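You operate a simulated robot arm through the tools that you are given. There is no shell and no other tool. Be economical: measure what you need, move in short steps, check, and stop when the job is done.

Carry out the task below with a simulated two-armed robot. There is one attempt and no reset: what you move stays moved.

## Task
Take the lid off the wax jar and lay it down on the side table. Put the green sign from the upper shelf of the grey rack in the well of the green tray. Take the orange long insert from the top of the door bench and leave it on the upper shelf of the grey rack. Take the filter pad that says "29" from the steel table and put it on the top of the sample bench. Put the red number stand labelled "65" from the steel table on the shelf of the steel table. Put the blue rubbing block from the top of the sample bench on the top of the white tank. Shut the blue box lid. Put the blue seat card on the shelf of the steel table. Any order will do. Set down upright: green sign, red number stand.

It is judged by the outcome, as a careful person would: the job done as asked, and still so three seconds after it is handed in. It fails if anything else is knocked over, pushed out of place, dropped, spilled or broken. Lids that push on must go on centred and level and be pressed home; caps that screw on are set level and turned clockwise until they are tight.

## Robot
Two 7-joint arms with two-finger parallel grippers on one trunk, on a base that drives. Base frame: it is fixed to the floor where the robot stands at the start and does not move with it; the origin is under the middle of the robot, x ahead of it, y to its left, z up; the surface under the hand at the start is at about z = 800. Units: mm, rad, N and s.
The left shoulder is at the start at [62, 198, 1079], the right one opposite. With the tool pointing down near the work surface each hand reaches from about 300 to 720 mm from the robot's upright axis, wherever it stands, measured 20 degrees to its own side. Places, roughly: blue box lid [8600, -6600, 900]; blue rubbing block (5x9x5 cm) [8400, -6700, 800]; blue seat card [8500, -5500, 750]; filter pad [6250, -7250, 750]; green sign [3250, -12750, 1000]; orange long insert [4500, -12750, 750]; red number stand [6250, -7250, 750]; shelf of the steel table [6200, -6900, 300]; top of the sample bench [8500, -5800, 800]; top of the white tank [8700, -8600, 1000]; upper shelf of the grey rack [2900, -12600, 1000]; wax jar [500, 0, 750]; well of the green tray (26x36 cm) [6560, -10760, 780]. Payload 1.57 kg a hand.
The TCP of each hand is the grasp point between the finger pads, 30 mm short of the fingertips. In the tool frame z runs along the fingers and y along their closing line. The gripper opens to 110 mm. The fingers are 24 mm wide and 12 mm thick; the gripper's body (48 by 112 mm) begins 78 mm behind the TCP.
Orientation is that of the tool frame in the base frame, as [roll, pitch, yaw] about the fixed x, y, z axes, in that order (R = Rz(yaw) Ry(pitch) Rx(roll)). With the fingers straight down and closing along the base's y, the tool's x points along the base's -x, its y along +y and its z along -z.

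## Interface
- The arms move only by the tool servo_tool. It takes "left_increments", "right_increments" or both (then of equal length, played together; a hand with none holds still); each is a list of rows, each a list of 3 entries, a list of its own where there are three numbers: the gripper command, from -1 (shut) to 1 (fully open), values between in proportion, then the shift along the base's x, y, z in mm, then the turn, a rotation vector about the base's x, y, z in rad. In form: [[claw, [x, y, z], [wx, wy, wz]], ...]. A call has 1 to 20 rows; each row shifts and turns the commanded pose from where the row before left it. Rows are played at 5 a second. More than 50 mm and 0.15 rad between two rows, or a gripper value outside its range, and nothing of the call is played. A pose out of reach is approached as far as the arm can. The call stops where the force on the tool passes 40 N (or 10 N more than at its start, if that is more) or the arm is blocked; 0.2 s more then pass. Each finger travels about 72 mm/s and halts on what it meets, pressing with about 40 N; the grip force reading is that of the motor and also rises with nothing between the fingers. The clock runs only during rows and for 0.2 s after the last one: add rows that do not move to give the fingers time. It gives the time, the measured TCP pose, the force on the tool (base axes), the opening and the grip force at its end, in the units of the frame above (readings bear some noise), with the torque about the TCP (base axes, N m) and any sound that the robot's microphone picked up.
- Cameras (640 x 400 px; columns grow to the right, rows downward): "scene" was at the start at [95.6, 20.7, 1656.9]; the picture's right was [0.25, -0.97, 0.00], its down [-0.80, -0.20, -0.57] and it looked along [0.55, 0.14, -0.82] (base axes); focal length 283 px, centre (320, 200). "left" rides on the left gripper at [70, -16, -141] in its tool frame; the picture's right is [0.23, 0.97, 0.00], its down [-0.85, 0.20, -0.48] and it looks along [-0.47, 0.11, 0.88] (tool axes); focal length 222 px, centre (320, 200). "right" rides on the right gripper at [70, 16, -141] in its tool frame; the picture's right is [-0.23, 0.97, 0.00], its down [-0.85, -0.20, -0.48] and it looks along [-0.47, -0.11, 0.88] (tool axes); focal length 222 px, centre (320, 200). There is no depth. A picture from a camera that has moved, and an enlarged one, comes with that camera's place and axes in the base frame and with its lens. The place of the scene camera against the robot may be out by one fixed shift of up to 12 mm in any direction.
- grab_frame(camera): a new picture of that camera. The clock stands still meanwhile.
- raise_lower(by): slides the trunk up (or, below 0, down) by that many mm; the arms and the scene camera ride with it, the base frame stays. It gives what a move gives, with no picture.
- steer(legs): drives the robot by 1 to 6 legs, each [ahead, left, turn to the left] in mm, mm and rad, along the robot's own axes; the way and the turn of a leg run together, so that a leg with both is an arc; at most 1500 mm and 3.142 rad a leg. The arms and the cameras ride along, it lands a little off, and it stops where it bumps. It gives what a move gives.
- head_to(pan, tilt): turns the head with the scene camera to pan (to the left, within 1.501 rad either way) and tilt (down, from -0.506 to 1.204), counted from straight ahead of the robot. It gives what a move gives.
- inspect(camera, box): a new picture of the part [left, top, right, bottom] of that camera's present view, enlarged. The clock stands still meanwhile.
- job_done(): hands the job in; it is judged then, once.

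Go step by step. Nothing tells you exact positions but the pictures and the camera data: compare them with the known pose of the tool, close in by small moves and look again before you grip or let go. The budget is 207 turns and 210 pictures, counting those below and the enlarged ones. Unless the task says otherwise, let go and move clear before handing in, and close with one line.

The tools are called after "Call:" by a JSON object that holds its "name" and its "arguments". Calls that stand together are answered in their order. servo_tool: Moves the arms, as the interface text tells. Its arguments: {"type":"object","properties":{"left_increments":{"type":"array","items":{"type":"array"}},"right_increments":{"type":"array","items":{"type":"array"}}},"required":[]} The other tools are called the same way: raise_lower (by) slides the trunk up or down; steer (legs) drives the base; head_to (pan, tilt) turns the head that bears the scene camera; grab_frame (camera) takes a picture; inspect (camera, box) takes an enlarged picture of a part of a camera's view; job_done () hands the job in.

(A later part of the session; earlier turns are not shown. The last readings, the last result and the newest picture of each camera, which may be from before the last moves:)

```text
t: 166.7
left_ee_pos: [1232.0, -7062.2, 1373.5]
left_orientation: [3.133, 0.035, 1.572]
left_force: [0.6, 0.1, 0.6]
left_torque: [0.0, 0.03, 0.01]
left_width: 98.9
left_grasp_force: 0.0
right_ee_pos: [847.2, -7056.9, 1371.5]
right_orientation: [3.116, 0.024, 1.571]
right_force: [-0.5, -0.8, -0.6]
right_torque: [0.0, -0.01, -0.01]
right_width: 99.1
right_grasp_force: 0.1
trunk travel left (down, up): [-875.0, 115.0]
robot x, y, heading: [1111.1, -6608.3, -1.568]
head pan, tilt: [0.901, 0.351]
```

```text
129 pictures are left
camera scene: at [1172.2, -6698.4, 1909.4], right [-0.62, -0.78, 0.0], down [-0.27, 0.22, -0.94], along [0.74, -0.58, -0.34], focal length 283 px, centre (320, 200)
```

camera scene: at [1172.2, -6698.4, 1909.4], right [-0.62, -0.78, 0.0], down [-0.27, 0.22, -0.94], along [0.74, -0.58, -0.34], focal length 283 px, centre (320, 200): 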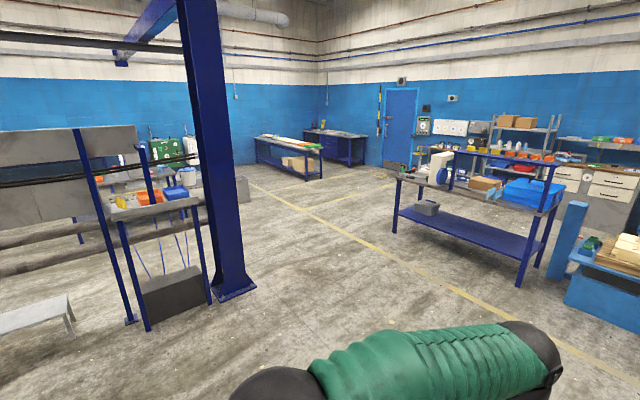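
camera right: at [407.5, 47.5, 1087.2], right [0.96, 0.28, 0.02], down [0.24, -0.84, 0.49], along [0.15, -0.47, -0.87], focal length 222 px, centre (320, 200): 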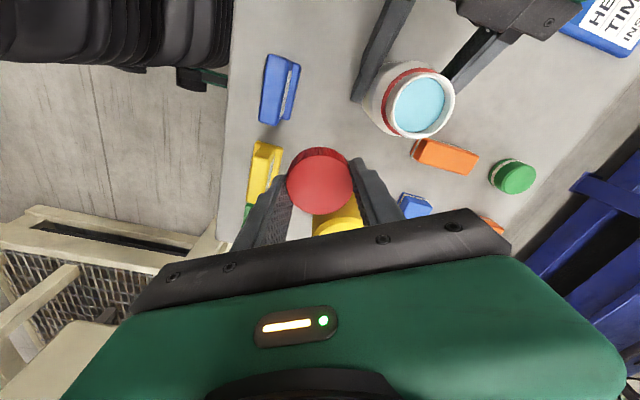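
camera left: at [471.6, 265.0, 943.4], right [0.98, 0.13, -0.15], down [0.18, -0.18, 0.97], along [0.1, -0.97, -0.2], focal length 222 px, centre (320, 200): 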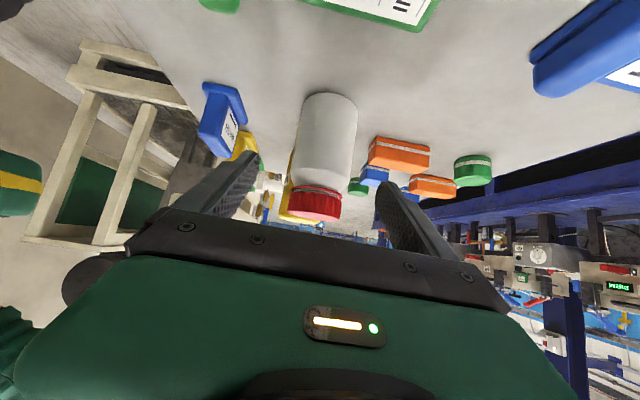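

I see the blue bench ahead-left (x 1.8–3.5 m, y≈−10 m), the grey rack behind it and the door bench to its left. Driving around: left, ahead, then past the bench's left end.

Call:
{"name": "steer", "arguments": {"legs": [[0, 1500, 0], [1500, 0, 0], [900, 1200, 0], [0, 450, 0], [1500, 0, 0]]}}

Call:
{"name": "head_to", "arguments": {"pan": -0.3, "tilt": 0.4}}

Call:
{"name": "grab_frame", "arguments": {"camera": "scene"}}

```text
t: 197.8
left_ee_pos: [4450.0, -10981.8, 1372.1]
left_orientation: [3.135, 0.038, 1.604]
left_force: [0.1, -0.3, 0.7]
left_torque: [0.0, 0.0, 0.01]
left_width: 99.1
left_grasp_force: 0.1
right_ee_pos: [4065.6, -10987.9, 1372.1]
right_orientation: [3.118, 0.027, 1.605]
right_force: [0.6, -0.2, -1.4]
right_torque: [-0.03, -0.01, -0.02]
right_width: 98.8
right_grasp_force: 0.1
trunk travel left (down, up): [-875.0, 115.0]
robot x, y, heading: [4311.9, -10531.8, -1.537]
head pan, tilt: [0.901, 0.351]
```

```text
t: 199.2
left_ee_pos: [4449.9, -10981.7, 1372.8]
left_orientation: [3.133, 0.036, 1.605]
left_force: [0.4, 0.3, 1.3]
left_torque: [0.01, 0.02, 0.01]
left_width: 99.1
left_grasp_force: 0.0
right_ee_pos: [4065.8, -10986.7, 1370.9]
right_orientation: [3.117, 0.026, 1.605]
right_force: [-0.6, 0.1, 0.0]
right_torque: [0.0, 0.01, 0.0]
right_width: 99.2
right_grasp_force: 0.1
trunk travel left (down, up): [-875.0, 115.0]
robot x, y, heading: [4314.0, -10534.6, -1.539]
head pan, tilt: [-0.3, 0.4]
```

```text
128 pictures are left
camera scene: at [4278.7, -10654.2, 1904.7], right [-0.96, 0.27, 0.0], down [0.1, 0.38, -0.92], along [-0.24, -0.89, -0.39], focal length 283 px, centre (320, 200)
```

scene: 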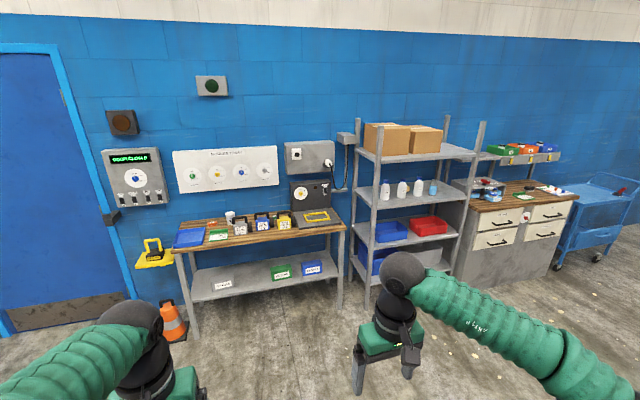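

I see the door bench on the left and the grey rack next to it. Zooming in to find the green sign and orange insert.

Call:
{"name": "inspect", "arguments": {"camera": "scene", "box": [330, 110, 490, 250]}}

Call:
{"name": "inspect", "arguments": {"camera": "scene", "box": [160, 170, 350, 300]}}

```text
2.86 times, centred on (410, 180) of scene
camera zoom: at [4278.7, -10654.2, 1904.7], right [-0.96, 0.27, 0.0], down [0.1, 0.38, -0.92], along [-0.24, -0.89, -0.39], focal length 808 px, centre (63, 257)
```

zoom: 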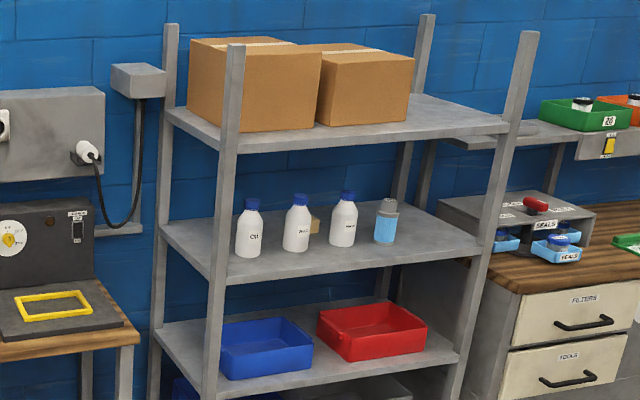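

```text
3.08 times, centred on (255, 235) of scene
camera zoom: at [4278.7, -10654.2, 1904.7], right [-0.96, 0.27, 0.0], down [0.1, 0.38, -0.92], along [-0.24, -0.89, -0.39], focal length 870 px, centre (520, 92)
```

zoom: 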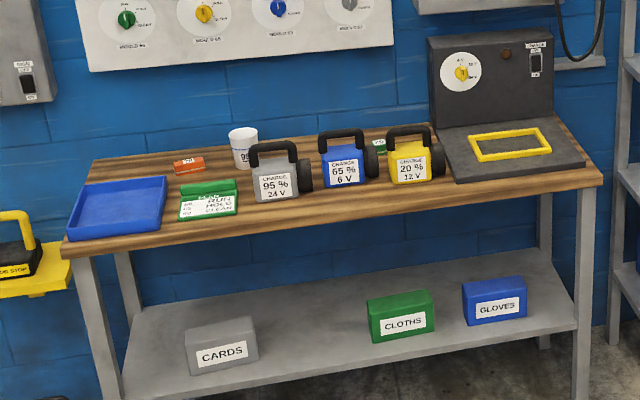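

The orange insert sits at the back of the door bench (~(4598, −12928)); the sign must be on the bottle shelf of the rack. I'll drive nearer to see the shelf.

Call:
{"name": "steer", "arguments": {"legs": [[1100, -800, -0.03]]}}

Call:
{"name": "raise_lower", "arguments": {"by": -250}}

Call:
{"name": "head_to", "arguments": {"pan": -0.35, "tilt": 0.4}}

Call:
{"name": "grab_frame", "arguments": {"camera": "scene"}}

```text
t: 205.9
left_ee_pos: [3640.2, -12084.6, 1372.8]
left_orientation: [3.134, 0.036, 1.565]
left_force: [0.0, 1.3, -0.8]
left_torque: [0.01, 0.03, -0.03]
left_width: 98.9
left_grasp_force: 0.0
right_ee_pos: [3255.7, -12075.4, 1372.1]
right_orientation: [3.12, 0.026, 1.565]
right_force: [0.4, 0.9, -0.4]
right_torque: [0.01, 0.05, 0.0]
right_width: 98.9
right_grasp_force: 0.1
trunk travel left (down, up): [-875.0, 115.0]
robot x, y, heading: [3519.3, -11631.2, -1.581]
head pan, tilt: [-0.3, 0.4]
```

```text
t: 208.5
left_ee_pos: [3638.7, -12083.6, 1123.9]
left_orientation: [3.134, 0.037, 1.563]
left_force: [0.1, 0.4, 0.2]
left_torque: [-0.01, 0.0, 0.02]
left_width: 99.1
left_grasp_force: 0.0
right_ee_pos: [3255.1, -12074.6, 1121.6]
right_orientation: [3.116, 0.027, 1.563]
right_force: [1.0, -0.4, 0.2]
right_torque: [0.02, -0.01, -0.01]
right_width: 99.2
right_grasp_force: 0.1
trunk travel left (down, up): [-625.0, 365.0]
robot x, y, heading: [3519.1, -11632.9, -1.58]
head pan, tilt: [-0.3, 0.4]
```

```text
t: 209.2
left_ee_pos: [3640.0, -12084.4, 1123.7]
left_orientation: [3.136, 0.036, 1.564]
left_force: [-0.4, 0.2, -1.3]
left_torque: [0.04, -0.01, -0.03]
left_width: 99.1
left_grasp_force: 0.0
right_ee_pos: [3254.6, -12074.5, 1122.1]
right_orientation: [3.115, 0.028, 1.564]
right_force: [0.4, -0.5, -0.4]
right_torque: [0.0, 0.03, 0.0]
right_width: 98.9
right_grasp_force: 0.0
trunk travel left (down, up): [-625.0, 365.0]
robot x, y, heading: [3519.2, -11634.8, -1.58]
head pan, tilt: [-0.351, 0.4]
```

```text
125 pictures are left
camera scene: at [3476.6, -11749.2, 1654.7], right [-0.94, 0.35, 0.0], down [0.14, 0.37, -0.92], along [-0.32, -0.86, -0.39], focal length 283 px, centre (320, 200)
```

scene: 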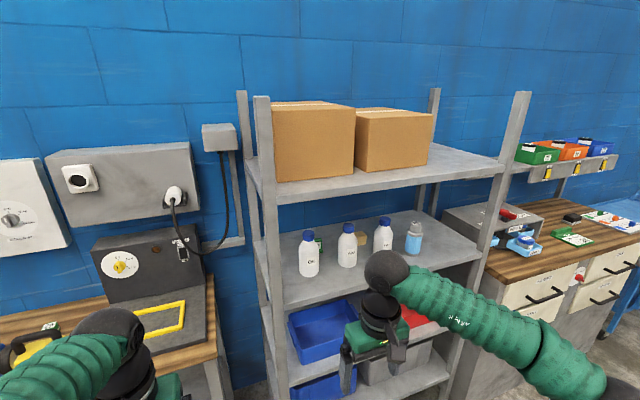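

Call:
{"name": "inspect", "arguments": {"camera": "scene", "box": [250, 190, 440, 310]}}

```text
3.33 times, centred on (345, 250) of scene
camera zoom: at [3476.6, -11749.2, 1654.7], right [-0.94, 0.35, 0.0], down [0.14, 0.37, -0.92], along [-0.32, -0.86, -0.39], focal length 943 px, centre (237, 33)
```

zoom: 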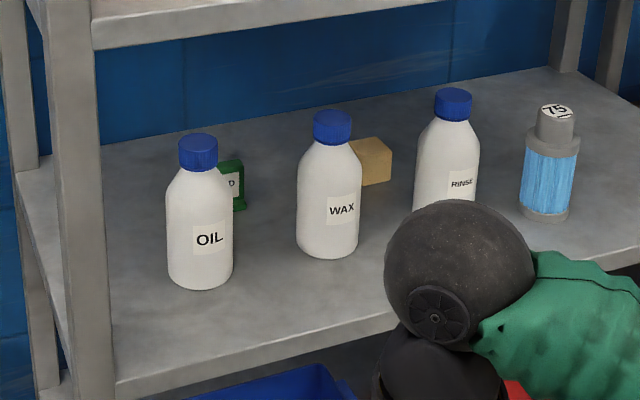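

The green sign stands behind and between the OIL and WAX bottles; it's best reached with the left hand pointing −x through the rack's open left end. I'll fetch the insert first in the same hand posture. Driving to the door bench.

Call:
{"name": "steer", "arguments": {"legs": [[0, 1080, 0], [480, 0, 0]]}}

Call:
{"name": "head_to", "arguments": {"pan": 0.0, "tilt": 0.75}}

Call:
{"name": "grab_frame", "arguments": {"camera": "scene"}}

```text
t: 217.1
left_ee_pos: [4700.5, -12576.6, 1123.1]
left_orientation: [3.132, 0.037, 1.555]
left_force: [0.7, 0.6, 0.0]
left_torque: [-0.03, 0.01, -0.02]
left_width: 98.8
left_grasp_force: 0.1
right_ee_pos: [4316.1, -12564.1, 1122.9]
right_orientation: [3.117, 0.027, 1.557]
right_force: [-0.8, -0.3, 0.3]
right_torque: [-0.04, 0.01, 0.01]
right_width: 99.0
right_grasp_force: 0.0
trunk travel left (down, up): [-625.0, 365.0]
robot x, y, heading: [4581.6, -12119.7, -1.586]
head pan, tilt: [-0.351, 0.4]
```

```text
t: 217.9
left_ee_pos: [4699.8, -12577.4, 1123.3]
left_orientation: [3.136, 0.038, 1.556]
left_force: [-0.7, 0.0, 0.1]
left_torque: [-0.02, 0.0, -0.01]
left_width: 99.3
left_grasp_force: 0.1
right_ee_pos: [4316.4, -12564.6, 1121.9]
right_orientation: [3.117, 0.024, 1.558]
right_force: [0.8, -0.3, 0.4]
right_torque: [-0.04, -0.01, 0.0]
right_width: 99.3
right_grasp_force: 0.0
trunk travel left (down, up): [-625.0, 365.0]
robot x, y, heading: [4581.0, -12122.2, -1.588]
head pan, tilt: [0.0, 0.75]
```

```text
123 pictures are left
camera scene: at [4572.2, -12238.7, 1623.6], right [-1.0, 0.02, 0.0], down [0.01, 0.68, -0.73], along [-0.01, -0.73, -0.68], focal length 283 px, centre (320, 200)
```

scene: 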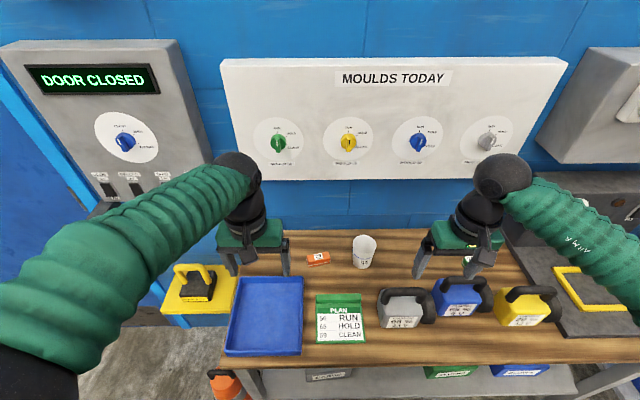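

The insert is at about (4579, −12811). Moving forward 60 mm and orienting the left hand: closing along y, tilted toward −x.

Call:
{"name": "steer", "arguments": {"legs": [[60, 0, 0.017]]}}

Call:
{"name": "servo_tool", "arguments": {"left_increments": [[1, [0, -4, -6], [0, 0, -0.143]], [1, [0, -4, -6], [0, 0, -0.143]], [1, [0, -4, -6], [0, 0, -0.143]], [1, [0, -4, -6], [0, 0, -0.143]], [1, [0, -4, -6], [0, 0, -0.143]], [1, [0, -4, -6], [0, 0, -0.143]], [1, [0, -4, -6], [0, 0, -0.143]], [1, [0, -4, -6], [0, 0, -0.143]], [1, [0, -4, -6], [0, 0, -0.143]], [1, [0, -4, -6], [0, 0, -0.143]], [1, [0, -4, -6], [0, 0, -0.143]], [1, [0, -10, -10], [0, 0.145, 0]], [1, [0, -10, -10], [0, 0.145, 0]], [1, [0, -10, -10], [0, 0.145, 0]], [1, [0, -10, -10], [0, 0.145, 0]], [1, [0, -10, -10], [0, 0.145, 0]], [1, [0, -10, -10], [0, 0.145, 0]], [1, [0, 0, 0], [0, 0, 0]]]}}

Call:
{"name": "grab_frame", "arguments": {"camera": "scene"}}

Call:
{"name": "grab_frame", "arguments": {"camera": "left"}}

```text
t: 218.9
left_ee_pos: [4707.8, -12629.1, 1126.6]
left_orientation: [3.135, 0.042, 1.573]
left_force: [-0.7, 0.0, 0.4]
left_torque: [0.0, -0.02, 0.02]
left_width: 99.1
left_grasp_force: 0.1
right_ee_pos: [4324.4, -12623.0, 1124.7]
right_orientation: [3.116, 0.032, 1.574]
right_force: [-0.4, 1.2, 0.6]
right_torque: [-0.04, 0.01, 0.01]
right_width: 98.8
right_grasp_force: 0.1
trunk travel left (down, up): [-625.0, 365.0]
robot x, y, heading: [4584.2, -12187.1, -1.57]
head pan, tilt: [0.0, 0.75]
```

```text
t: 222.7
left_ee_pos: [4707.9, -12737.9, 998.6]
left_orientation: [3.135, 0.911, 0.002]
left_force: [0.2, 0.4, -0.5]
left_torque: [0.01, -0.03, 0.03]
left_width: 109.9
left_grasp_force: 0.0
right_ee_pos: [4324.4, -12627.0, 1123.0]
right_orientation: [3.12, 0.027, 1.577]
right_force: [0.5, 0.5, -0.7]
right_torque: [-0.02, 0.01, -0.01]
right_width: 99.0
right_grasp_force: 0.1
trunk travel left (down, up): [-625.0, 365.0]
robot x, y, heading: [4581.2, -12185.4, -1.566]
head pan, tilt: [0.0, 0.75]
```

```text
122 pictures are left
camera scene: at [4575.4, -12297.8, 1623.6], right [-1.0, 0.0, 0.0], down [0.0, 0.68, -0.73], along [0.0, -0.73, -0.68], focal length 283 px, centre (320, 200)
```

scene: 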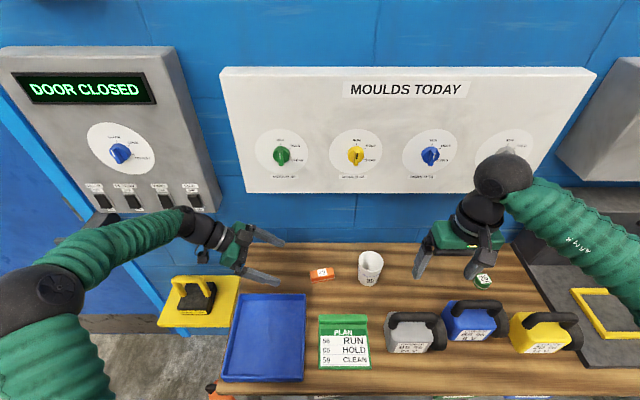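

```text
121 pictures are left
camera left: at [4864.4, -12720.1, 1029.4], right [0.14, -0.97, -0.18], down [-0.14, -0.2, 0.97], along [-0.98, -0.11, -0.17], focal length 222 px, centre (320, 200)
```

left: 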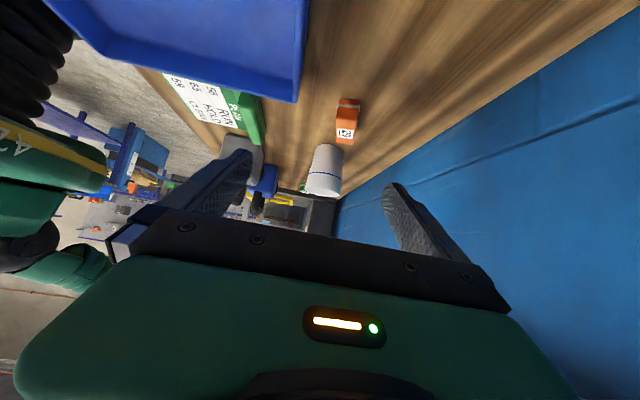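

From both cameras the insert is near (4570, −12771) with the bench top around z≈845. Moving to a hover just behind it.

Call:
{"name": "servo_tool", "arguments": {"left_increments": [[1, [-24, -11, -27], [0, 0, 0]], [1, [-24, -11, -27], [0, 0, 0]], [1, [-23, -11, -27], [0, 0, 0]], [1, [0, 0, 0], [0, 0, 0]]]}}

Call:
{"name": "grab_frame", "arguments": {"camera": "left"}}

Call:
{"name": "inspect", "arguments": {"camera": "scene", "box": [220, 200, 400, 320]}}

```text
t: 223.7
left_ee_pos: [4635.6, -12771.0, 915.7]
left_orientation: [3.136, 0.908, 0.003]
left_force: [0.6, -0.1, -0.8]
left_torque: [0.0, -0.03, 0.01]
left_width: 109.9
left_grasp_force: 0.1
right_ee_pos: [4325.3, -12625.9, 1122.0]
right_orientation: [3.116, 0.028, 1.575]
right_force: [-0.3, 0.8, -0.6]
right_torque: [-0.01, 0.0, -0.02]
right_width: 98.9
right_grasp_force: 0.0
trunk travel left (down, up): [-625.0, 365.0]
robot x, y, heading: [4582.8, -12181.2, -1.572]
head pan, tilt: [0.0, 0.75]
```

```text
120 pictures are left
camera left: at [4791.0, -12753.6, 947.6], right [0.15, -0.97, -0.18], down [-0.15, -0.2, 0.97], along [-0.98, -0.11, -0.17], focal length 222 px, centre (320, 200)
```

left: 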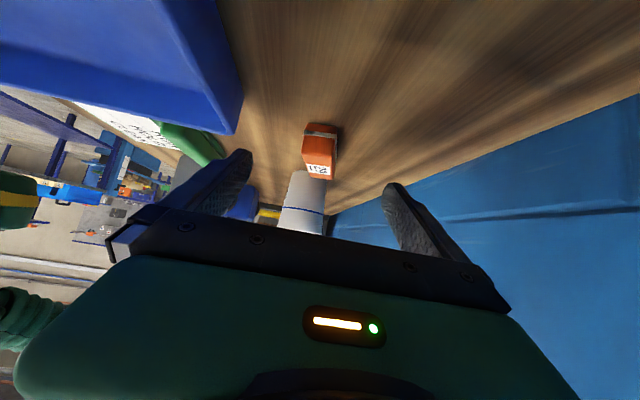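

```text
3.33 times, centred on (310, 260) of scene
camera zoom: at [4574.4, -12298.4, 1623.6], right [-1.0, 0.0, 0.0], down [0.0, 0.68, -0.73], along [0.0, -0.73, -0.68], focal length 943 px, centre (353, 0)
```

zoom: 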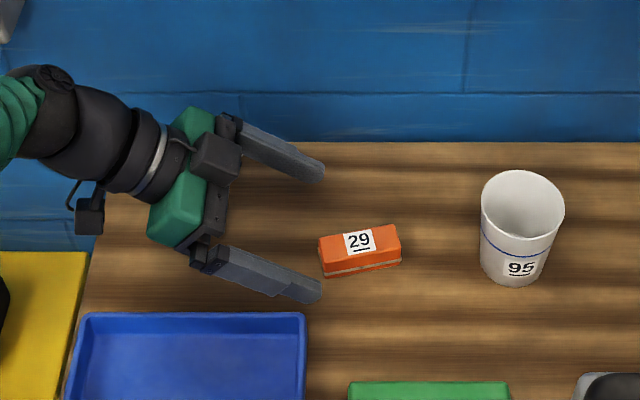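

The insert ("29") is centred about (4583, −12767, 862), turned ~0.2 rad. Rotating to match and moving in.

Call:
{"name": "servo_tool", "arguments": {"left_increments": [[1, [-10, 2, 0], [0, 0, 0.1]], [1, [-10, 2, -12], [0, 0, 0.1]], [1, [-12, 1, -14], [0, 0, 0]], [1, [-8, 1, -10], [0, 0, 0]], [1, [0, 0, 0], [0, 0, 0]]]}}

Call:
{"name": "grab_frame", "arguments": {"camera": "left"}}

Call:
{"name": "inspect", "arguments": {"camera": "scene", "box": [220, 200, 400, 320]}}

```text
t: 224.9
left_ee_pos: [4596.0, -12764.7, 880.4]
left_orientation: [3.138, 0.91, 0.203]
left_force: [-0.1, 0.3, -0.2]
left_torque: [0.05, -0.01, 0.01]
left_width: 110.0
left_grasp_force: 0.0
right_ee_pos: [4324.1, -12628.1, 1122.0]
right_orientation: [3.119, 0.029, 1.575]
right_force: [-0.6, -0.4, 1.0]
right_torque: [-0.03, 0.01, 0.0]
right_width: 99.0
right_grasp_force: 0.0
trunk travel left (down, up): [-625.0, 365.0]
robot x, y, heading: [4582.2, -12183.4, -1.571]
head pan, tilt: [0.0, 0.75]
```

```text
118 pictures are left
camera left: at [4745.0, -12716.4, 912.2], right [0.34, -0.93, -0.18], down [-0.1, -0.22, 0.97], along [-0.94, -0.31, -0.17], focal length 222 px, centre (320, 200)
```

left: 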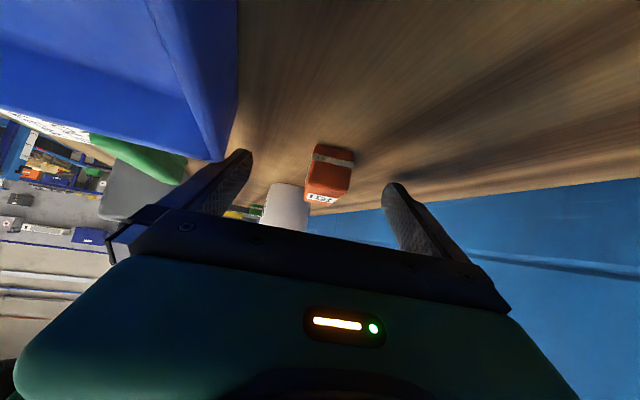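

```text
3.33 times, centred on (310, 260) of scene
camera zoom: at [4574.5, -12298.2, 1623.6], right [-1.0, 0.0, 0.0], down [0.0, 0.68, -0.73], along [0.0, -0.73, -0.68], focal length 943 px, centre (353, 0)
```

zoom: 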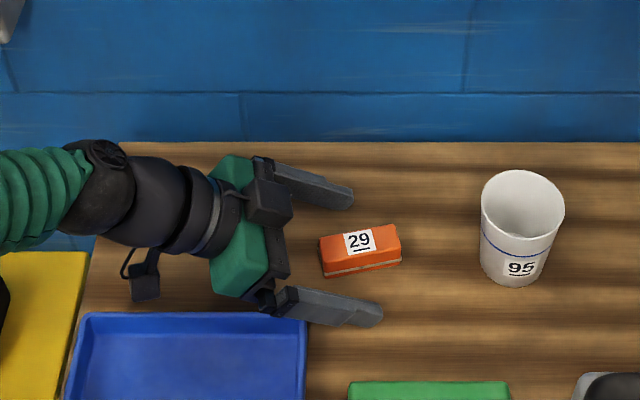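

Aligned within a few mm. Final small approach and closing.

Call:
{"name": "servo_tool", "arguments": {"left_increments": [[1, [-4, -6, -3], [0, 0, 0]], [1, [-2, 0, -3], [0, 0, 0]], [1, [0, 0, -2], [0, 0, 0]], [-1, [0, 0, 0], [0, 0, 0]], [-1, [0, 0, 0], [0, 0, 0]], [-1, [0, 0, 0], [0, 0, 0]], [-1, [0, 0, 0], [0, 0, 0]]]}}

Call:
{"name": "inspect", "arguments": {"camera": "scene", "box": [220, 200, 400, 320]}}

```text
t: 225.8
left_ee_pos: [4592.5, -12768.4, 876.9]
left_orientation: [-3.141, 0.919, 0.207]
left_force: [11.8, 10.1, 26.4]
left_torque: [0.56, 0.36, -0.29]
left_width: 80.9
left_grasp_force: 10.0
right_ee_pos: [4326.1, -12625.4, 1123.3]
right_orientation: [3.121, 0.029, 1.572]
right_force: [-0.9, 0.6, -0.4]
right_torque: [-0.02, -0.05, 0.0]
right_width: 99.0
right_grasp_force: 0.1
trunk travel left (down, up): [-625.0, 365.0]
robot x, y, heading: [4583.7, -12181.9, -1.568]
head pan, tilt: [0.0, 0.75]
stopped in row 4 (left hand): the force on the tool passed its limit at 41 N (the readings are from after the stop); the commanded pose is now the measured one
```

```text
3.33 times, centred on (310, 260) of scene
camera zoom: at [4577.4, -12292.8, 1624.0], right [-1.0, 0.0, 0.0], down [0.0, 0.68, -0.73], along [0.0, -0.73, -0.68], focal length 943 px, centre (353, 0)
```

zoom: 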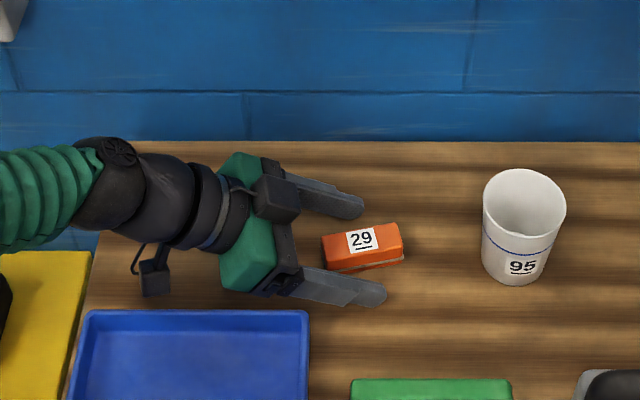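

The tips touched the bench (top ≈ 848). Raising 2 mm and closing.

Call:
{"name": "servo_tool", "arguments": {"left_increments": [[-0.2, [0, 0, 2], [0, 0, 0]], [-1, [0, 0, 0], [0, 0, 0]], [-1, [0, 0, 0], [0, 0, 0]], [-1, [0, 0, 0], [0, 0, 0]], [-1, [0, 0, 0], [0, 0, 0]]]}}

Call:
{"name": "inspect", "arguments": {"camera": "scene", "box": [220, 200, 400, 320]}}

```text
t: 227.0
left_ee_pos: [4589.9, -12769.6, 879.8]
left_orientation: [-3.141, 0.915, 0.205]
left_force: [3.2, 1.0, 12.0]
left_torque: [-0.11, 0.13, 0.03]
left_width: 27.3
left_grasp_force: 37.6
right_ee_pos: [4325.3, -12626.3, 1122.0]
right_orientation: [3.121, 0.028, 1.574]
right_force: [-0.1, 0.6, -0.3]
right_torque: [0.02, 0.03, 0.01]
right_width: 98.8
right_grasp_force: 0.0
trunk travel left (down, up): [-625.0, 365.0]
robot x, y, heading: [4579.9, -12183.9, -1.57]
head pan, tilt: [0.0, 0.75]
```

```text
3.33 times, centred on (310, 260) of scene
camera zoom: at [4576.3, -12296.0, 1623.8], right [-1.0, 0.0, 0.0], down [0.0, 0.68, -0.73], along [0.0, -0.73, -0.68], focal length 943 px, centre (353, 0)
```

zoom: 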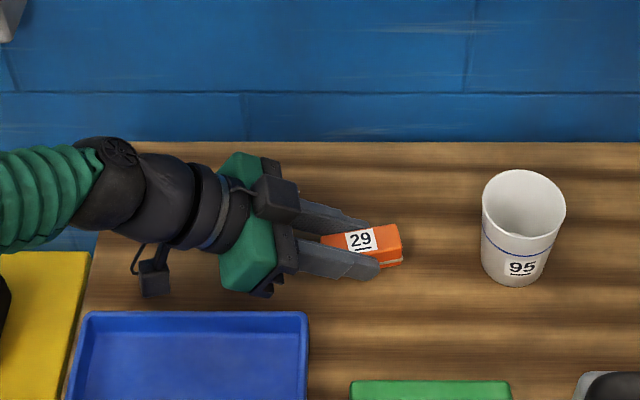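

Insert held (27 mm). Lifting, then backing off with the robot.

Call:
{"name": "servo_tool", "arguments": {"left_increments": [[-1, [0, 0, 10], [0, 0, 0]], [-1, [0, 0, 40], [0, 0, 0]], [-1, [0, 0, 45], [0, 0, 0]], [-1, [0, 0, 45], [0, 0, 0]], [-1, [0, 10, 45], [0, 0, 0]], [-1, [0, 20, 40], [0, 0, 0]], [-1, [0, 0, 0], [0, 0, 0]]]}}

Call:
{"name": "steer", "arguments": {"legs": [[-450, 0, 0], [0, -1250, 0]]}}

Call:
{"name": "head_to", "arguments": {"pan": 0.05, "tilt": 0.5}}

Call:
{"name": "grab_frame", "arguments": {"camera": "scene"}}

```text
t: 228.6
left_ee_pos: [4590.6, -12740.1, 1100.8]
left_orientation: [-3.135, 0.913, 0.208]
left_force: [-0.1, 0.3, -1.1]
left_torque: [0.02, 0.01, -0.03]
left_width: 27.5
left_grasp_force: 37.7
right_ee_pos: [4324.5, -12628.0, 1121.6]
right_orientation: [3.117, 0.026, 1.573]
right_force: [-0.7, 0.2, -0.2]
right_torque: [0.03, -0.04, -0.01]
right_width: 98.9
right_grasp_force: 0.0
trunk travel left (down, up): [-625.0, 365.0]
robot x, y, heading: [4586.4, -12186.9, -1.573]
head pan, tilt: [0.0, 0.75]
```

```text
t: 237.3
left_ee_pos: [3328.0, -12297.4, 1101.2]
left_orientation: [-3.14, 0.916, 0.222]
left_force: [-0.2, 0.3, -0.7]
left_torque: [0.01, 0.01, 0.0]
left_width: 27.2
left_grasp_force: 37.3
right_ee_pos: [3060.0, -12189.0, 1122.9]
right_orientation: [3.122, 0.027, 1.589]
right_force: [-0.1, 0.1, -0.2]
right_torque: [0.0, 0.03, -0.03]
right_width: 98.8
right_grasp_force: 0.1
trunk travel left (down, up): [-625.0, 365.0]
robot x, y, heading: [3309.6, -11738.6, -1.555]
head pan, tilt: [0.0, 0.75]
```

```text
t: 238.1
left_ee_pos: [3325.7, -12295.8, 1102.6]
left_orientation: [-3.139, 0.915, 0.219]
left_force: [-0.7, 0.8, 0.3]
left_torque: [0.0, 0.01, 0.0]
left_width: 27.2
left_grasp_force: 37.6
right_ee_pos: [3057.3, -12188.5, 1122.8]
right_orientation: [3.118, 0.028, 1.589]
right_force: [0.2, -0.4, 0.1]
right_torque: [0.02, -0.02, 0.0]
right_width: 99.0
right_grasp_force: 0.1
trunk travel left (down, up): [-625.0, 365.0]
robot x, y, heading: [3308.1, -11742.2, -1.558]
head pan, tilt: [0.051, 0.499]
```

```text
114 pictures are left
camera scene: at [3309.1, -11864.2, 1645.4], right [-1.0, -0.06, 0.0], down [-0.03, 0.48, -0.88], along [0.06, -0.87, -0.48], focal length 283 px, centre (320, 200)
```

scene: 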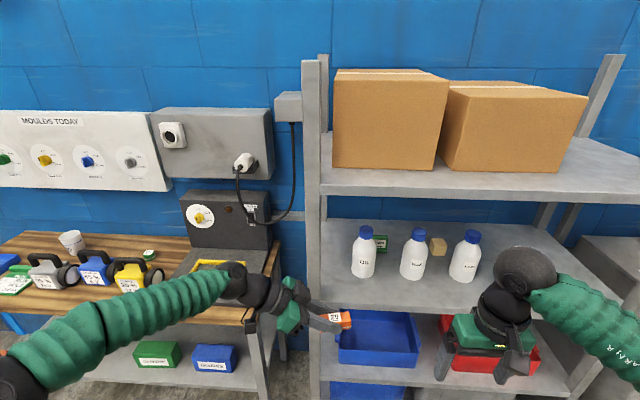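

Zooming on the left part of the shelf.

Call:
{"name": "inspect", "arguments": {"camera": "scene", "box": [290, 200, 490, 330]}}

```text
3.08 times, centred on (390, 265) of scene
camera zoom: at [3309.1, -11864.2, 1645.4], right [-1.0, -0.06, 0.0], down [-0.03, 0.48, -0.88], along [0.06, -0.87, -0.48], focal length 870 px, centre (105, 0)
```

zoom: 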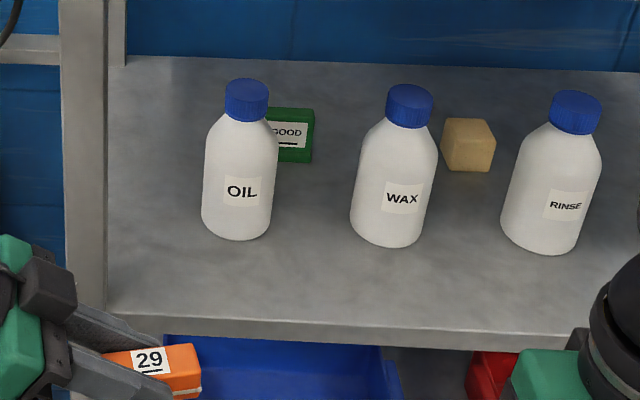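

Shelf top ≈ z 975, front edge y ≈ −12448, sign centre ≈ (3147, −12700), OIL bottle ≈ (3217, −12567). I must pass around the front-left post, so shift left first, then forward.

Call:
{"name": "steer", "arguments": {"legs": [[0, 150, -0.012], [190, 0, 0]]}}

Call:
{"name": "servo_tool", "arguments": {"left_increments": [[-1, [0, -20, -5], [0, 0, -0.1]], [-1, [0, -20, -5], [0, 0, -0.1]], [-1, [0, -20, 0], [0, 0, 0]], [-1, [0, -19, 0], [0, 0, 0]], [-1, [0, 0, 0], [0, 0, 0]]]}}

Call:
{"name": "grab_frame", "arguments": {"camera": "scene"}}

Call:
{"name": "grab_frame", "arguments": {"camera": "left"}}

```text
t: 240.7
left_ee_pos: [3478.9, -12485.1, 1102.8]
left_orientation: [-3.14, 0.92, 0.208]
left_force: [0.9, -1.1, -0.2]
left_torque: [0.04, 0.07, -0.03]
left_width: 27.2
left_grasp_force: 37.7
right_ee_pos: [3212.5, -12373.7, 1126.5]
right_orientation: [3.124, 0.032, 1.574]
right_force: [-0.6, 0.0, 0.5]
right_torque: [0.02, 0.06, -0.01]
right_width: 99.1
right_grasp_force: 0.1
trunk travel left (down, up): [-625.0, 365.0]
robot x, y, heading: [3464.0, -11929.9, -1.572]
head pan, tilt: [0.051, 0.499]
```

```text
t: 241.9
left_ee_pos: [3467.6, -12564.0, 1090.7]
left_orientation: [-3.14, 0.911, 0.006]
left_force: [-0.4, 0.4, -2.1]
left_torque: [0.0, 0.0, 0.0]
left_width: 27.1
left_grasp_force: 37.5
right_ee_pos: [3202.5, -12374.6, 1123.5]
right_orientation: [3.116, 0.028, 1.576]
right_force: [0.6, -0.1, 1.4]
right_torque: [0.01, 0.0, 0.01]
right_width: 99.2
right_grasp_force: 0.0
trunk travel left (down, up): [-625.0, 365.0]
robot x, y, heading: [3462.8, -11934.9, -1.571]
head pan, tilt: [0.051, 0.499]
```

```text
112 pictures are left
camera scene: at [3455.5, -12055.7, 1645.4], right [-1.0, -0.05, 0.0], down [-0.02, 0.48, -0.88], along [0.05, -0.88, -0.48], focal length 283 px, centre (320, 200)
```

scene: 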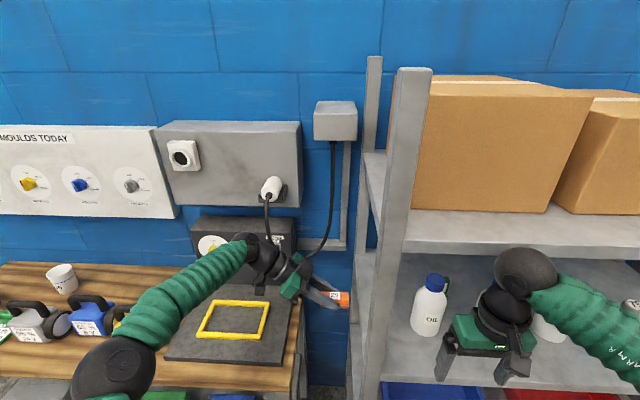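

```text
111 pictures are left
camera left: at [3624.1, -12546.7, 1122.6], right [0.15, -0.97, -0.18], down [-0.14, -0.2, 0.97], along [-0.98, -0.12, -0.17], focal length 222 px, centre (320, 200)
```

left: 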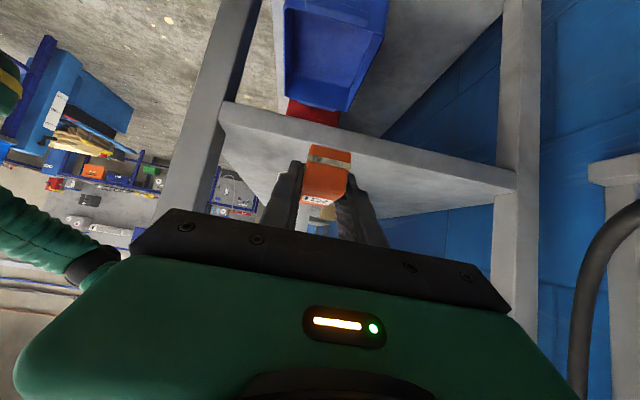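

From the wrist camera the shelf end is at x≈3330. I'll lay the insert just inside at y≈−12645, behind the OIL bottle's line. Pulling the right hand back and moving the robot forward 80.

Call:
{"name": "servo_tool", "arguments": {"right_increments": [[0.8, [0, 45, 0], [0, 0, 0]], [0.8, [0, 45, 0], [0, 0, 0]], [0.8, [0, 20, 0], [0, 0, 0]]]}}

Call:
{"name": "steer", "arguments": {"legs": [[82, 0, 0]]}}

Call:
{"name": "servo_tool", "arguments": {"left_increments": [[-1, [-35, 0, -10], [0, 0, 0]], [-1, [-35, 0, -10], [0, 0, 0]], [-1, [-35, 0, -10], [0, 0, 0]], [-1, [-35, 0, -10], [0, 0, 0]], [-1, [-35, 0, -10], [0, 0, 0]], [-1, [0, 0, 0], [0, 0, 0]]]}}

Call:
{"name": "grab_frame", "arguments": {"camera": "scene"}}

Call:
{"name": "grab_frame", "arguments": {"camera": "left"}}

```text
t: 242.7
left_ee_pos: [3469.6, -12564.3, 1092.2]
left_orientation: [-3.141, 0.913, 0.008]
left_force: [-0.8, -0.3, -1.1]
left_torque: [0.03, 0.01, 0.0]
left_width: 27.3
left_grasp_force: 37.6
right_ee_pos: [3203.6, -12263.7, 1122.2]
right_orientation: [3.116, 0.03, 1.576]
right_force: [0.1, -0.5, 0.8]
right_torque: [0.01, -0.02, 0.03]
right_width: 99.1
right_grasp_force: 0.1
trunk travel left (down, up): [-625.0, 365.0]
robot x, y, heading: [3464.8, -11931.0, -1.567]
head pan, tilt: [0.051, 0.499]
```

```text
t: 243.7
left_ee_pos: [3472.2, -12643.0, 1092.2]
left_orientation: [3.14, 0.914, 0.005]
left_force: [0.3, 1.4, -0.5]
left_torque: [0.02, 0.0, 0.0]
left_width: 27.3
left_grasp_force: 38.0
right_ee_pos: [3206.9, -12343.8, 1122.6]
right_orientation: [3.118, 0.03, 1.576]
right_force: [0.3, 1.0, -0.1]
right_torque: [0.03, 0.03, 0.0]
right_width: 99.0
right_grasp_force: 0.0
trunk travel left (down, up): [-625.0, 365.0]
robot x, y, heading: [3464.1, -12009.2, -1.571]
head pan, tilt: [0.051, 0.499]
```

```text
t: 245.1
left_ee_pos: [3297.2, -12642.8, 1047.2]
left_orientation: [3.133, 0.922, 0.003]
left_force: [1.4, -3.6, 24.0]
left_torque: [0.31, 0.42, 0.34]
left_width: 27.4
left_grasp_force: 37.6
right_ee_pos: [3207.9, -12343.4, 1124.1]
right_orientation: [3.119, 0.032, 1.576]
right_force: [-0.7, -0.4, -0.2]
right_torque: [0.01, -0.01, 0.02]
right_width: 99.1
right_grasp_force: 0.2
trunk travel left (down, up): [-625.0, 365.0]
robot x, y, heading: [3463.1, -12013.2, -1.566]
head pan, tilt: [0.051, 0.499]
```

```text
110 pictures are left
camera scene: at [3462.7, -12132.0, 1646.3], right [-1.0, -0.05, 0.0], down [-0.03, 0.48, -0.88], along [0.05, -0.88, -0.48], focal length 283 px, centre (320, 200)
```

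scene: 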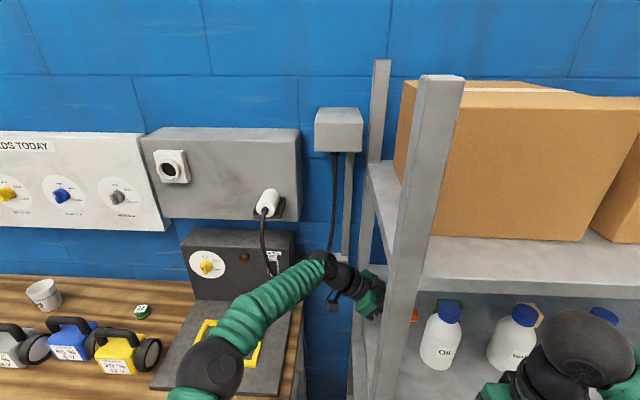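

```text
109 pictures are left
camera left: at [3452.5, -12624.6, 1077.4], right [0.15, -0.97, -0.18], down [-0.13, -0.2, 0.97], along [-0.98, -0.12, -0.16], focal length 222 px, centre (320, 200)
```

left: 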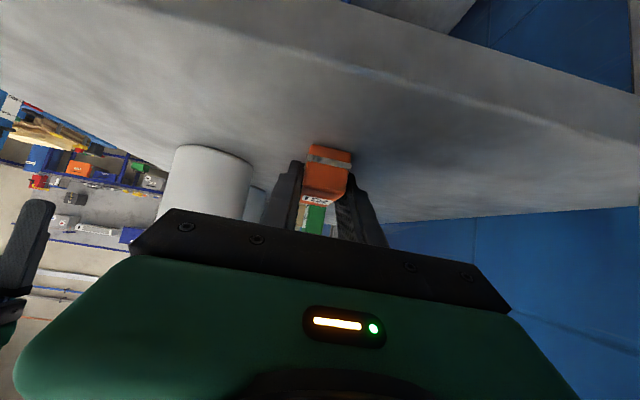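

The insert rests on the shelf (shelf top ≈ 1013). Releasing it with a small opening and backing out along the hand axis.

Call:
{"name": "servo_tool", "arguments": {"left_increments": [[-1, [0, 0, 2], [0, 0, 0]], [-0.2, [0, 0, 1], [0, 0, 0]], [-0.2, [0, 0, 0], [0, 0, 0]], [-0.2, [12, 0, 10], [0, 0, 0]], [-0.2, [30, 0, 23], [0, 0, 0]], [-0.2, [30, 0, 23], [0, 0, 0]], [-0.2, [0, 0, 0], [0, 0, 0]]]}}

Call:
{"name": "grab_frame", "arguments": {"camera": "left"}}

Call:
{"name": "inspect", "arguments": {"camera": "scene", "box": [340, 260, 560, 400]}}

```text
t: 246.7
left_ee_pos: [3368.3, -12644.7, 1101.0]
left_orientation: [-3.138, 0.912, 0.007]
left_force: [-0.3, -0.1, 0.7]
left_torque: [0.03, -0.02, -0.01]
left_width: 44.0
left_grasp_force: 0.0
right_ee_pos: [3202.5, -12344.5, 1122.1]
right_orientation: [3.115, 0.03, 1.576]
right_force: [0.5, 0.6, -0.3]
right_torque: [-0.03, -0.01, 0.0]
right_width: 99.0
right_grasp_force: 0.0
trunk travel left (down, up): [-625.0, 365.0]
robot x, y, heading: [3462.9, -12013.7, -1.565]
head pan, tilt: [0.051, 0.499]
```

```text
108 pictures are left
camera left: at [3522.2, -12626.4, 1132.3], right [0.15, -0.97, -0.18], down [-0.15, -0.2, 0.97], along [-0.98, -0.11, -0.17], focal length 222 px, centre (320, 200)
```

left: 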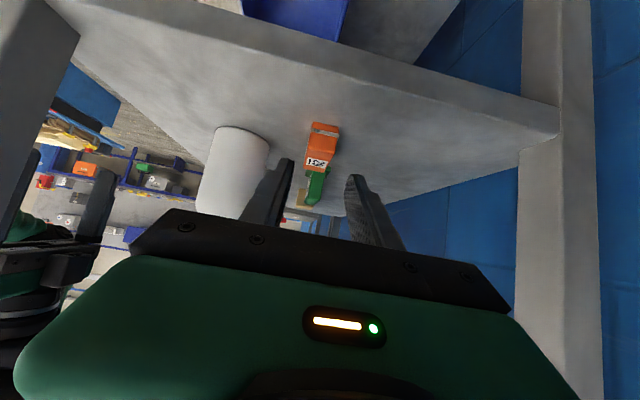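

```text
2.86 times, centred on (450, 330) of scene
camera zoom: at [3456.9, -12136.3, 1645.4], right [-1.0, -0.05, 0.0], down [-0.02, 0.48, -0.88], along [0.05, -0.88, -0.48], focal length 808 px, centre (-51, -171)
```

zoom: 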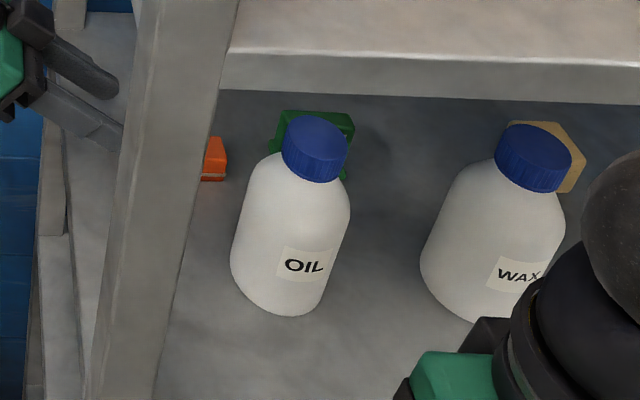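

Insert is placed. Zooming on the sign's profile through the left camera.

Call:
{"name": "inspect", "arguments": {"camera": "left", "box": [200, 100, 400, 225]}}

```text
3.20 times, centred on (300, 162) of left
camera zoom: at [3522.2, -12626.4, 1132.3], right [0.15, -0.97, -0.18], down [-0.15, -0.2, 0.97], along [-0.98, -0.11, -0.17], focal length 711 px, centre (384, 320)
```

zoom: 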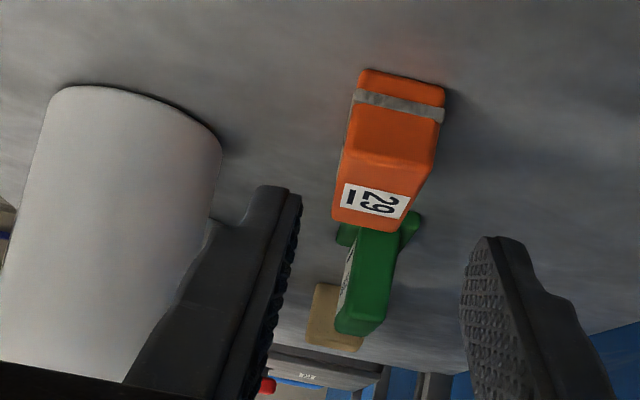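

The sign's plate is ~21 mm thick, at y≈−12655, near end x≈3187, top z≈1079. Approaching over the insert along the finger direction.

Call:
{"name": "servo_tool", "arguments": {"left_increments": [[-0.1, [-20, -4, 25], [0, 0, 0]], [-0.1, [-42, -3, 5], [0, 0, 0]], [-0.1, [-43, -3, -5], [0, 0, 0]], [-0.1, [-20, 0, -15], [0, 0, 0]], [-0.1, [0, 0, 0], [0, 0, 0]]]}}

Call:
{"name": "inspect", "arguments": {"camera": "left", "box": [200, 80, 420, 230]}}

Call:
{"name": "grab_frame", "arguments": {"camera": "scene"}}

```text
t: 247.9
left_ee_pos: [3249.1, -12646.7, 1106.7]
left_orientation: [-3.141, 0.913, 0.01]
left_force: [0.2, 0.3, -0.3]
left_torque: [0.01, 0.01, 0.02]
left_width: 49.5
left_grasp_force: 0.0
left hand out of reach, approached as far as the arm can: row 3
right_ee_pos: [3208.5, -12345.2, 1122.2]
right_orientation: [3.12, 0.03, 1.576]
right_force: [0.1, -0.2, -0.1]
right_torque: [-0.02, -0.01, -0.02]
right_width: 99.0
right_grasp_force: 0.0
trunk travel left (down, up): [-625.0, 365.0]
robot x, y, heading: [3462.6, -12011.8, -1.567]
head pan, tilt: [0.051, 0.499]
```

```text
2.67 times, centred on (310, 155) of left
camera zoom: at [3404.0, -12629.1, 1137.9], right [0.15, -0.97, -0.18], down [-0.14, -0.2, 0.97], along [-0.98, -0.12, -0.17], focal length 592 px, centre (347, 320)
```

zoom: 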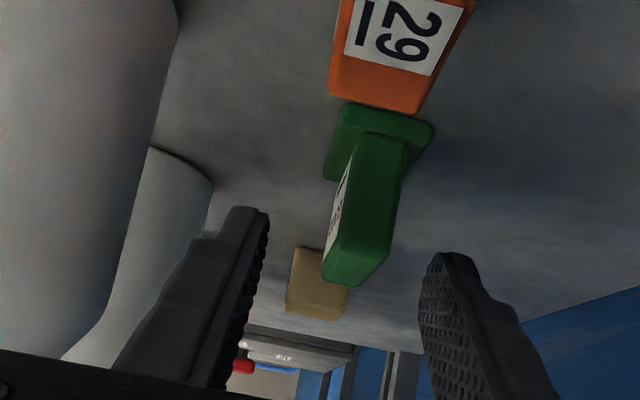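

```text
104 pictures are left
camera scene: at [3461.2, -12136.3, 1645.5], right [-1.0, -0.05, 0.0], down [-0.03, 0.48, -0.88], along [0.05, -0.88, -0.48], focal length 283 px, centre (320, 200)
```

scene: 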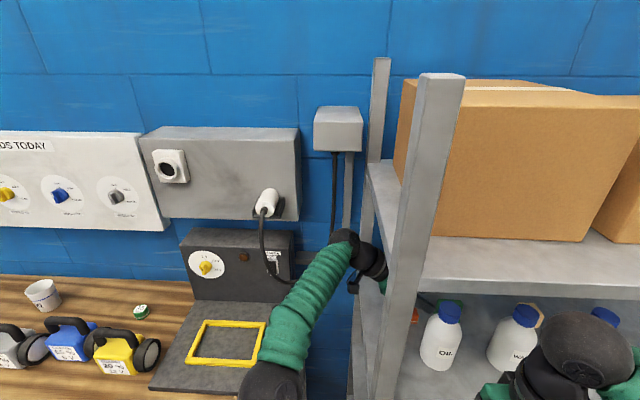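

Almost there, but at the arm's limit. Strafing the base 60 mm to the right, then a final servo to the sign.

Call:
{"name": "servo_tool", "arguments": {"left_increments": [[-0.1, [0, -9, 4], [0, 0, 0]], [-0.1, [0, 0, 0], [0, 0, 0]]]}}

Call:
{"name": "steer", "arguments": {"legs": [[0, -60, 0]]}}

Call:
{"name": "inspect", "arguments": {"camera": "left", "box": [200, 80, 420, 230]}}

```text
t: 248.5
left_ee_pos: [3248.3, -12647.2, 1108.2]
left_orientation: [-3.141, 0.913, 0.008]
left_force: [0.6, -0.3, 0.0]
left_torque: [0.01, 0.02, 0.0]
left_width: 49.6
left_grasp_force: 0.0
left hand out of reach, approached as far as the arm can: row 1
right_ee_pos: [3205.7, -12345.6, 1122.6]
right_orientation: [3.117, 0.028, 1.576]
right_force: [-0.3, 0.6, 0.1]
right_torque: [0.0, 0.0, 0.02]
right_width: 98.9
right_grasp_force: 0.1
trunk travel left (down, up): [-625.0, 365.0]
robot x, y, heading: [3465.3, -12013.9, -1.568]
head pan, tilt: [0.051, 0.499]
```

```text
t: 249.5
left_ee_pos: [3222.4, -12651.9, 1114.4]
left_orientation: [3.14, 0.937, 0.01]
left_force: [1.9, 0.0, -0.1]
left_torque: [0.05, 0.1, -0.05]
left_width: 49.2
left_grasp_force: 0.1
right_ee_pos: [3176.7, -12345.8, 1128.7]
right_orientation: [-3.137, 0.032, 1.581]
right_force: [0.0, 0.2, 0.8]
right_torque: [0.05, 0.06, 0.03]
right_width: 99.4
right_grasp_force: 0.1
trunk travel left (down, up): [-625.0, 365.0]
robot x, y, heading: [3408.9, -12015.6, -1.568]
head pan, tilt: [0.051, 0.499]
```

```text
2.67 times, centred on (310, 155) of left
camera zoom: at [3378.4, -12633.1, 1141.0], right [0.15, -0.97, -0.18], down [-0.12, -0.2, 0.97], along [-0.98, -0.12, -0.14], focal length 592 px, centre (347, 320)
```

zoom: 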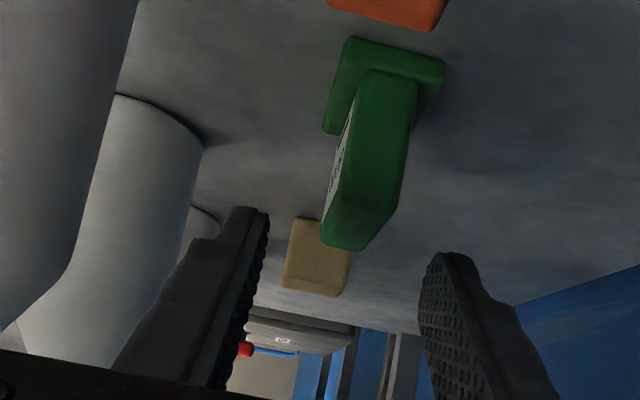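

Let it settle and move the last bit toward the sign.

Call:
{"name": "servo_tool", "arguments": {"left_increments": [[-0.1, [0, 0, 0], [0, 0, 0]], [-0.1, [0, 0, 0], [0, 0, 0]], [-0.1, [0, 0, 0], [0, 0, 0]]]}}

Call:
{"name": "inspect", "arguments": {"camera": "left", "box": [200, 80, 420, 230]}}

```text
t: 250.3
left_ee_pos: [3217.9, -12652.3, 1114.7]
left_orientation: [3.136, 0.93, 0.011]
left_force: [1.1, -0.1, -0.3]
left_torque: [0.0, 0.08, -0.04]
left_width: 49.4
left_grasp_force: 0.0
right_ee_pos: [3174.2, -12344.2, 1127.1]
right_orientation: [3.14, 0.034, 1.586]
right_force: [0.0, 0.0, 0.0]
right_torque: [0.02, 0.03, -0.03]
right_width: 98.9
right_grasp_force: 0.1
trunk travel left (down, up): [-625.0, 365.0]
robot x, y, heading: [3412.2, -12010.8, -1.566]
head pan, tilt: [0.051, 0.499]
```

```text
2.67 times, centred on (310, 155) of left
camera zoom: at [3374.8, -12633.5, 1142.6], right [0.15, -0.97, -0.18], down [-0.12, -0.2, 0.97], along [-0.98, -0.12, -0.15], focal length 592 px, centre (347, 320)
```

zoom: 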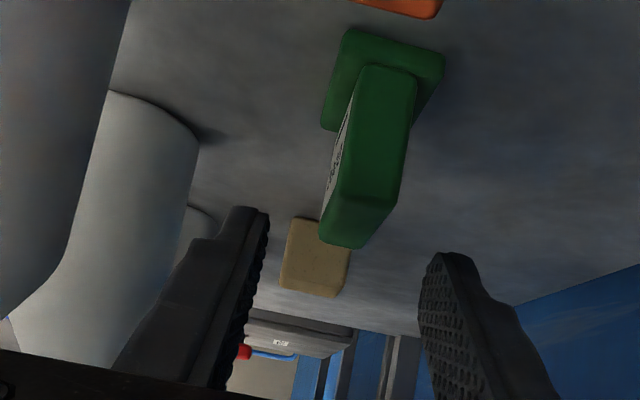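

Both hands lag the base by ~20 mm and tilt slightly: something on the arm is leaning against an obstacle. Backing the base off 40 mm and looking.

Call:
{"name": "steer", "arguments": {"legs": [[0, 35, 0]]}}

Call:
{"name": "head_to", "arguments": {"pan": 0.25, "tilt": 0.9}}

Call:
{"name": "grab_frame", "arguments": {"camera": "scene"}}

```text
t: 251.2
left_ee_pos: [3230.5, -12648.3, 1110.0]
left_orientation: [3.137, 0.913, 0.007]
left_force: [-1.0, -0.1, 1.0]
left_torque: [-0.02, -0.05, 0.03]
left_width: 49.6
left_grasp_force: 0.1
right_ee_pos: [3185.0, -12343.3, 1123.7]
right_orientation: [3.12, 0.034, 1.579]
right_force: [-0.4, 0.6, -0.3]
right_torque: [-0.04, -0.03, 0.0]
right_width: 98.9
right_grasp_force: 0.0
trunk travel left (down, up): [-625.0, 365.0]
robot x, y, heading: [3440.5, -12013.2, -1.57]
head pan, tilt: [0.051, 0.499]
```

```text
t: 252.0
left_ee_pos: [3220.9, -12649.2, 1109.4]
left_orientation: [3.135, 0.906, 0.005]
left_force: [-0.3, -0.3, 0.8]
left_torque: [0.02, -0.05, -0.03]
left_width: 49.5
left_grasp_force: 0.0
right_ee_pos: [3176.1, -12342.5, 1122.3]
right_orientation: [3.113, 0.035, 1.582]
right_force: [-0.3, 0.4, 0.3]
right_torque: [0.0, -0.07, -0.02]
right_width: 98.9
right_grasp_force: 0.0
trunk travel left (down, up): [-625.0, 365.0]
robot x, y, heading: [3438.6, -12013.2, -1.566]
head pan, tilt: [0.25, 0.901]
```

```text
101 pictures are left
camera scene: at [3439.8, -12117.7, 1611.8], right [-0.97, -0.25, -0.01], down [-0.19, 0.76, -0.62], along [0.16, -0.6, -0.78], focal length 283 px, centre (320, 200)
```

scene: 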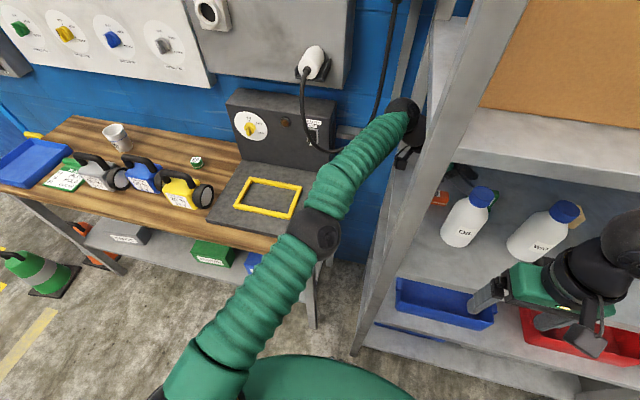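

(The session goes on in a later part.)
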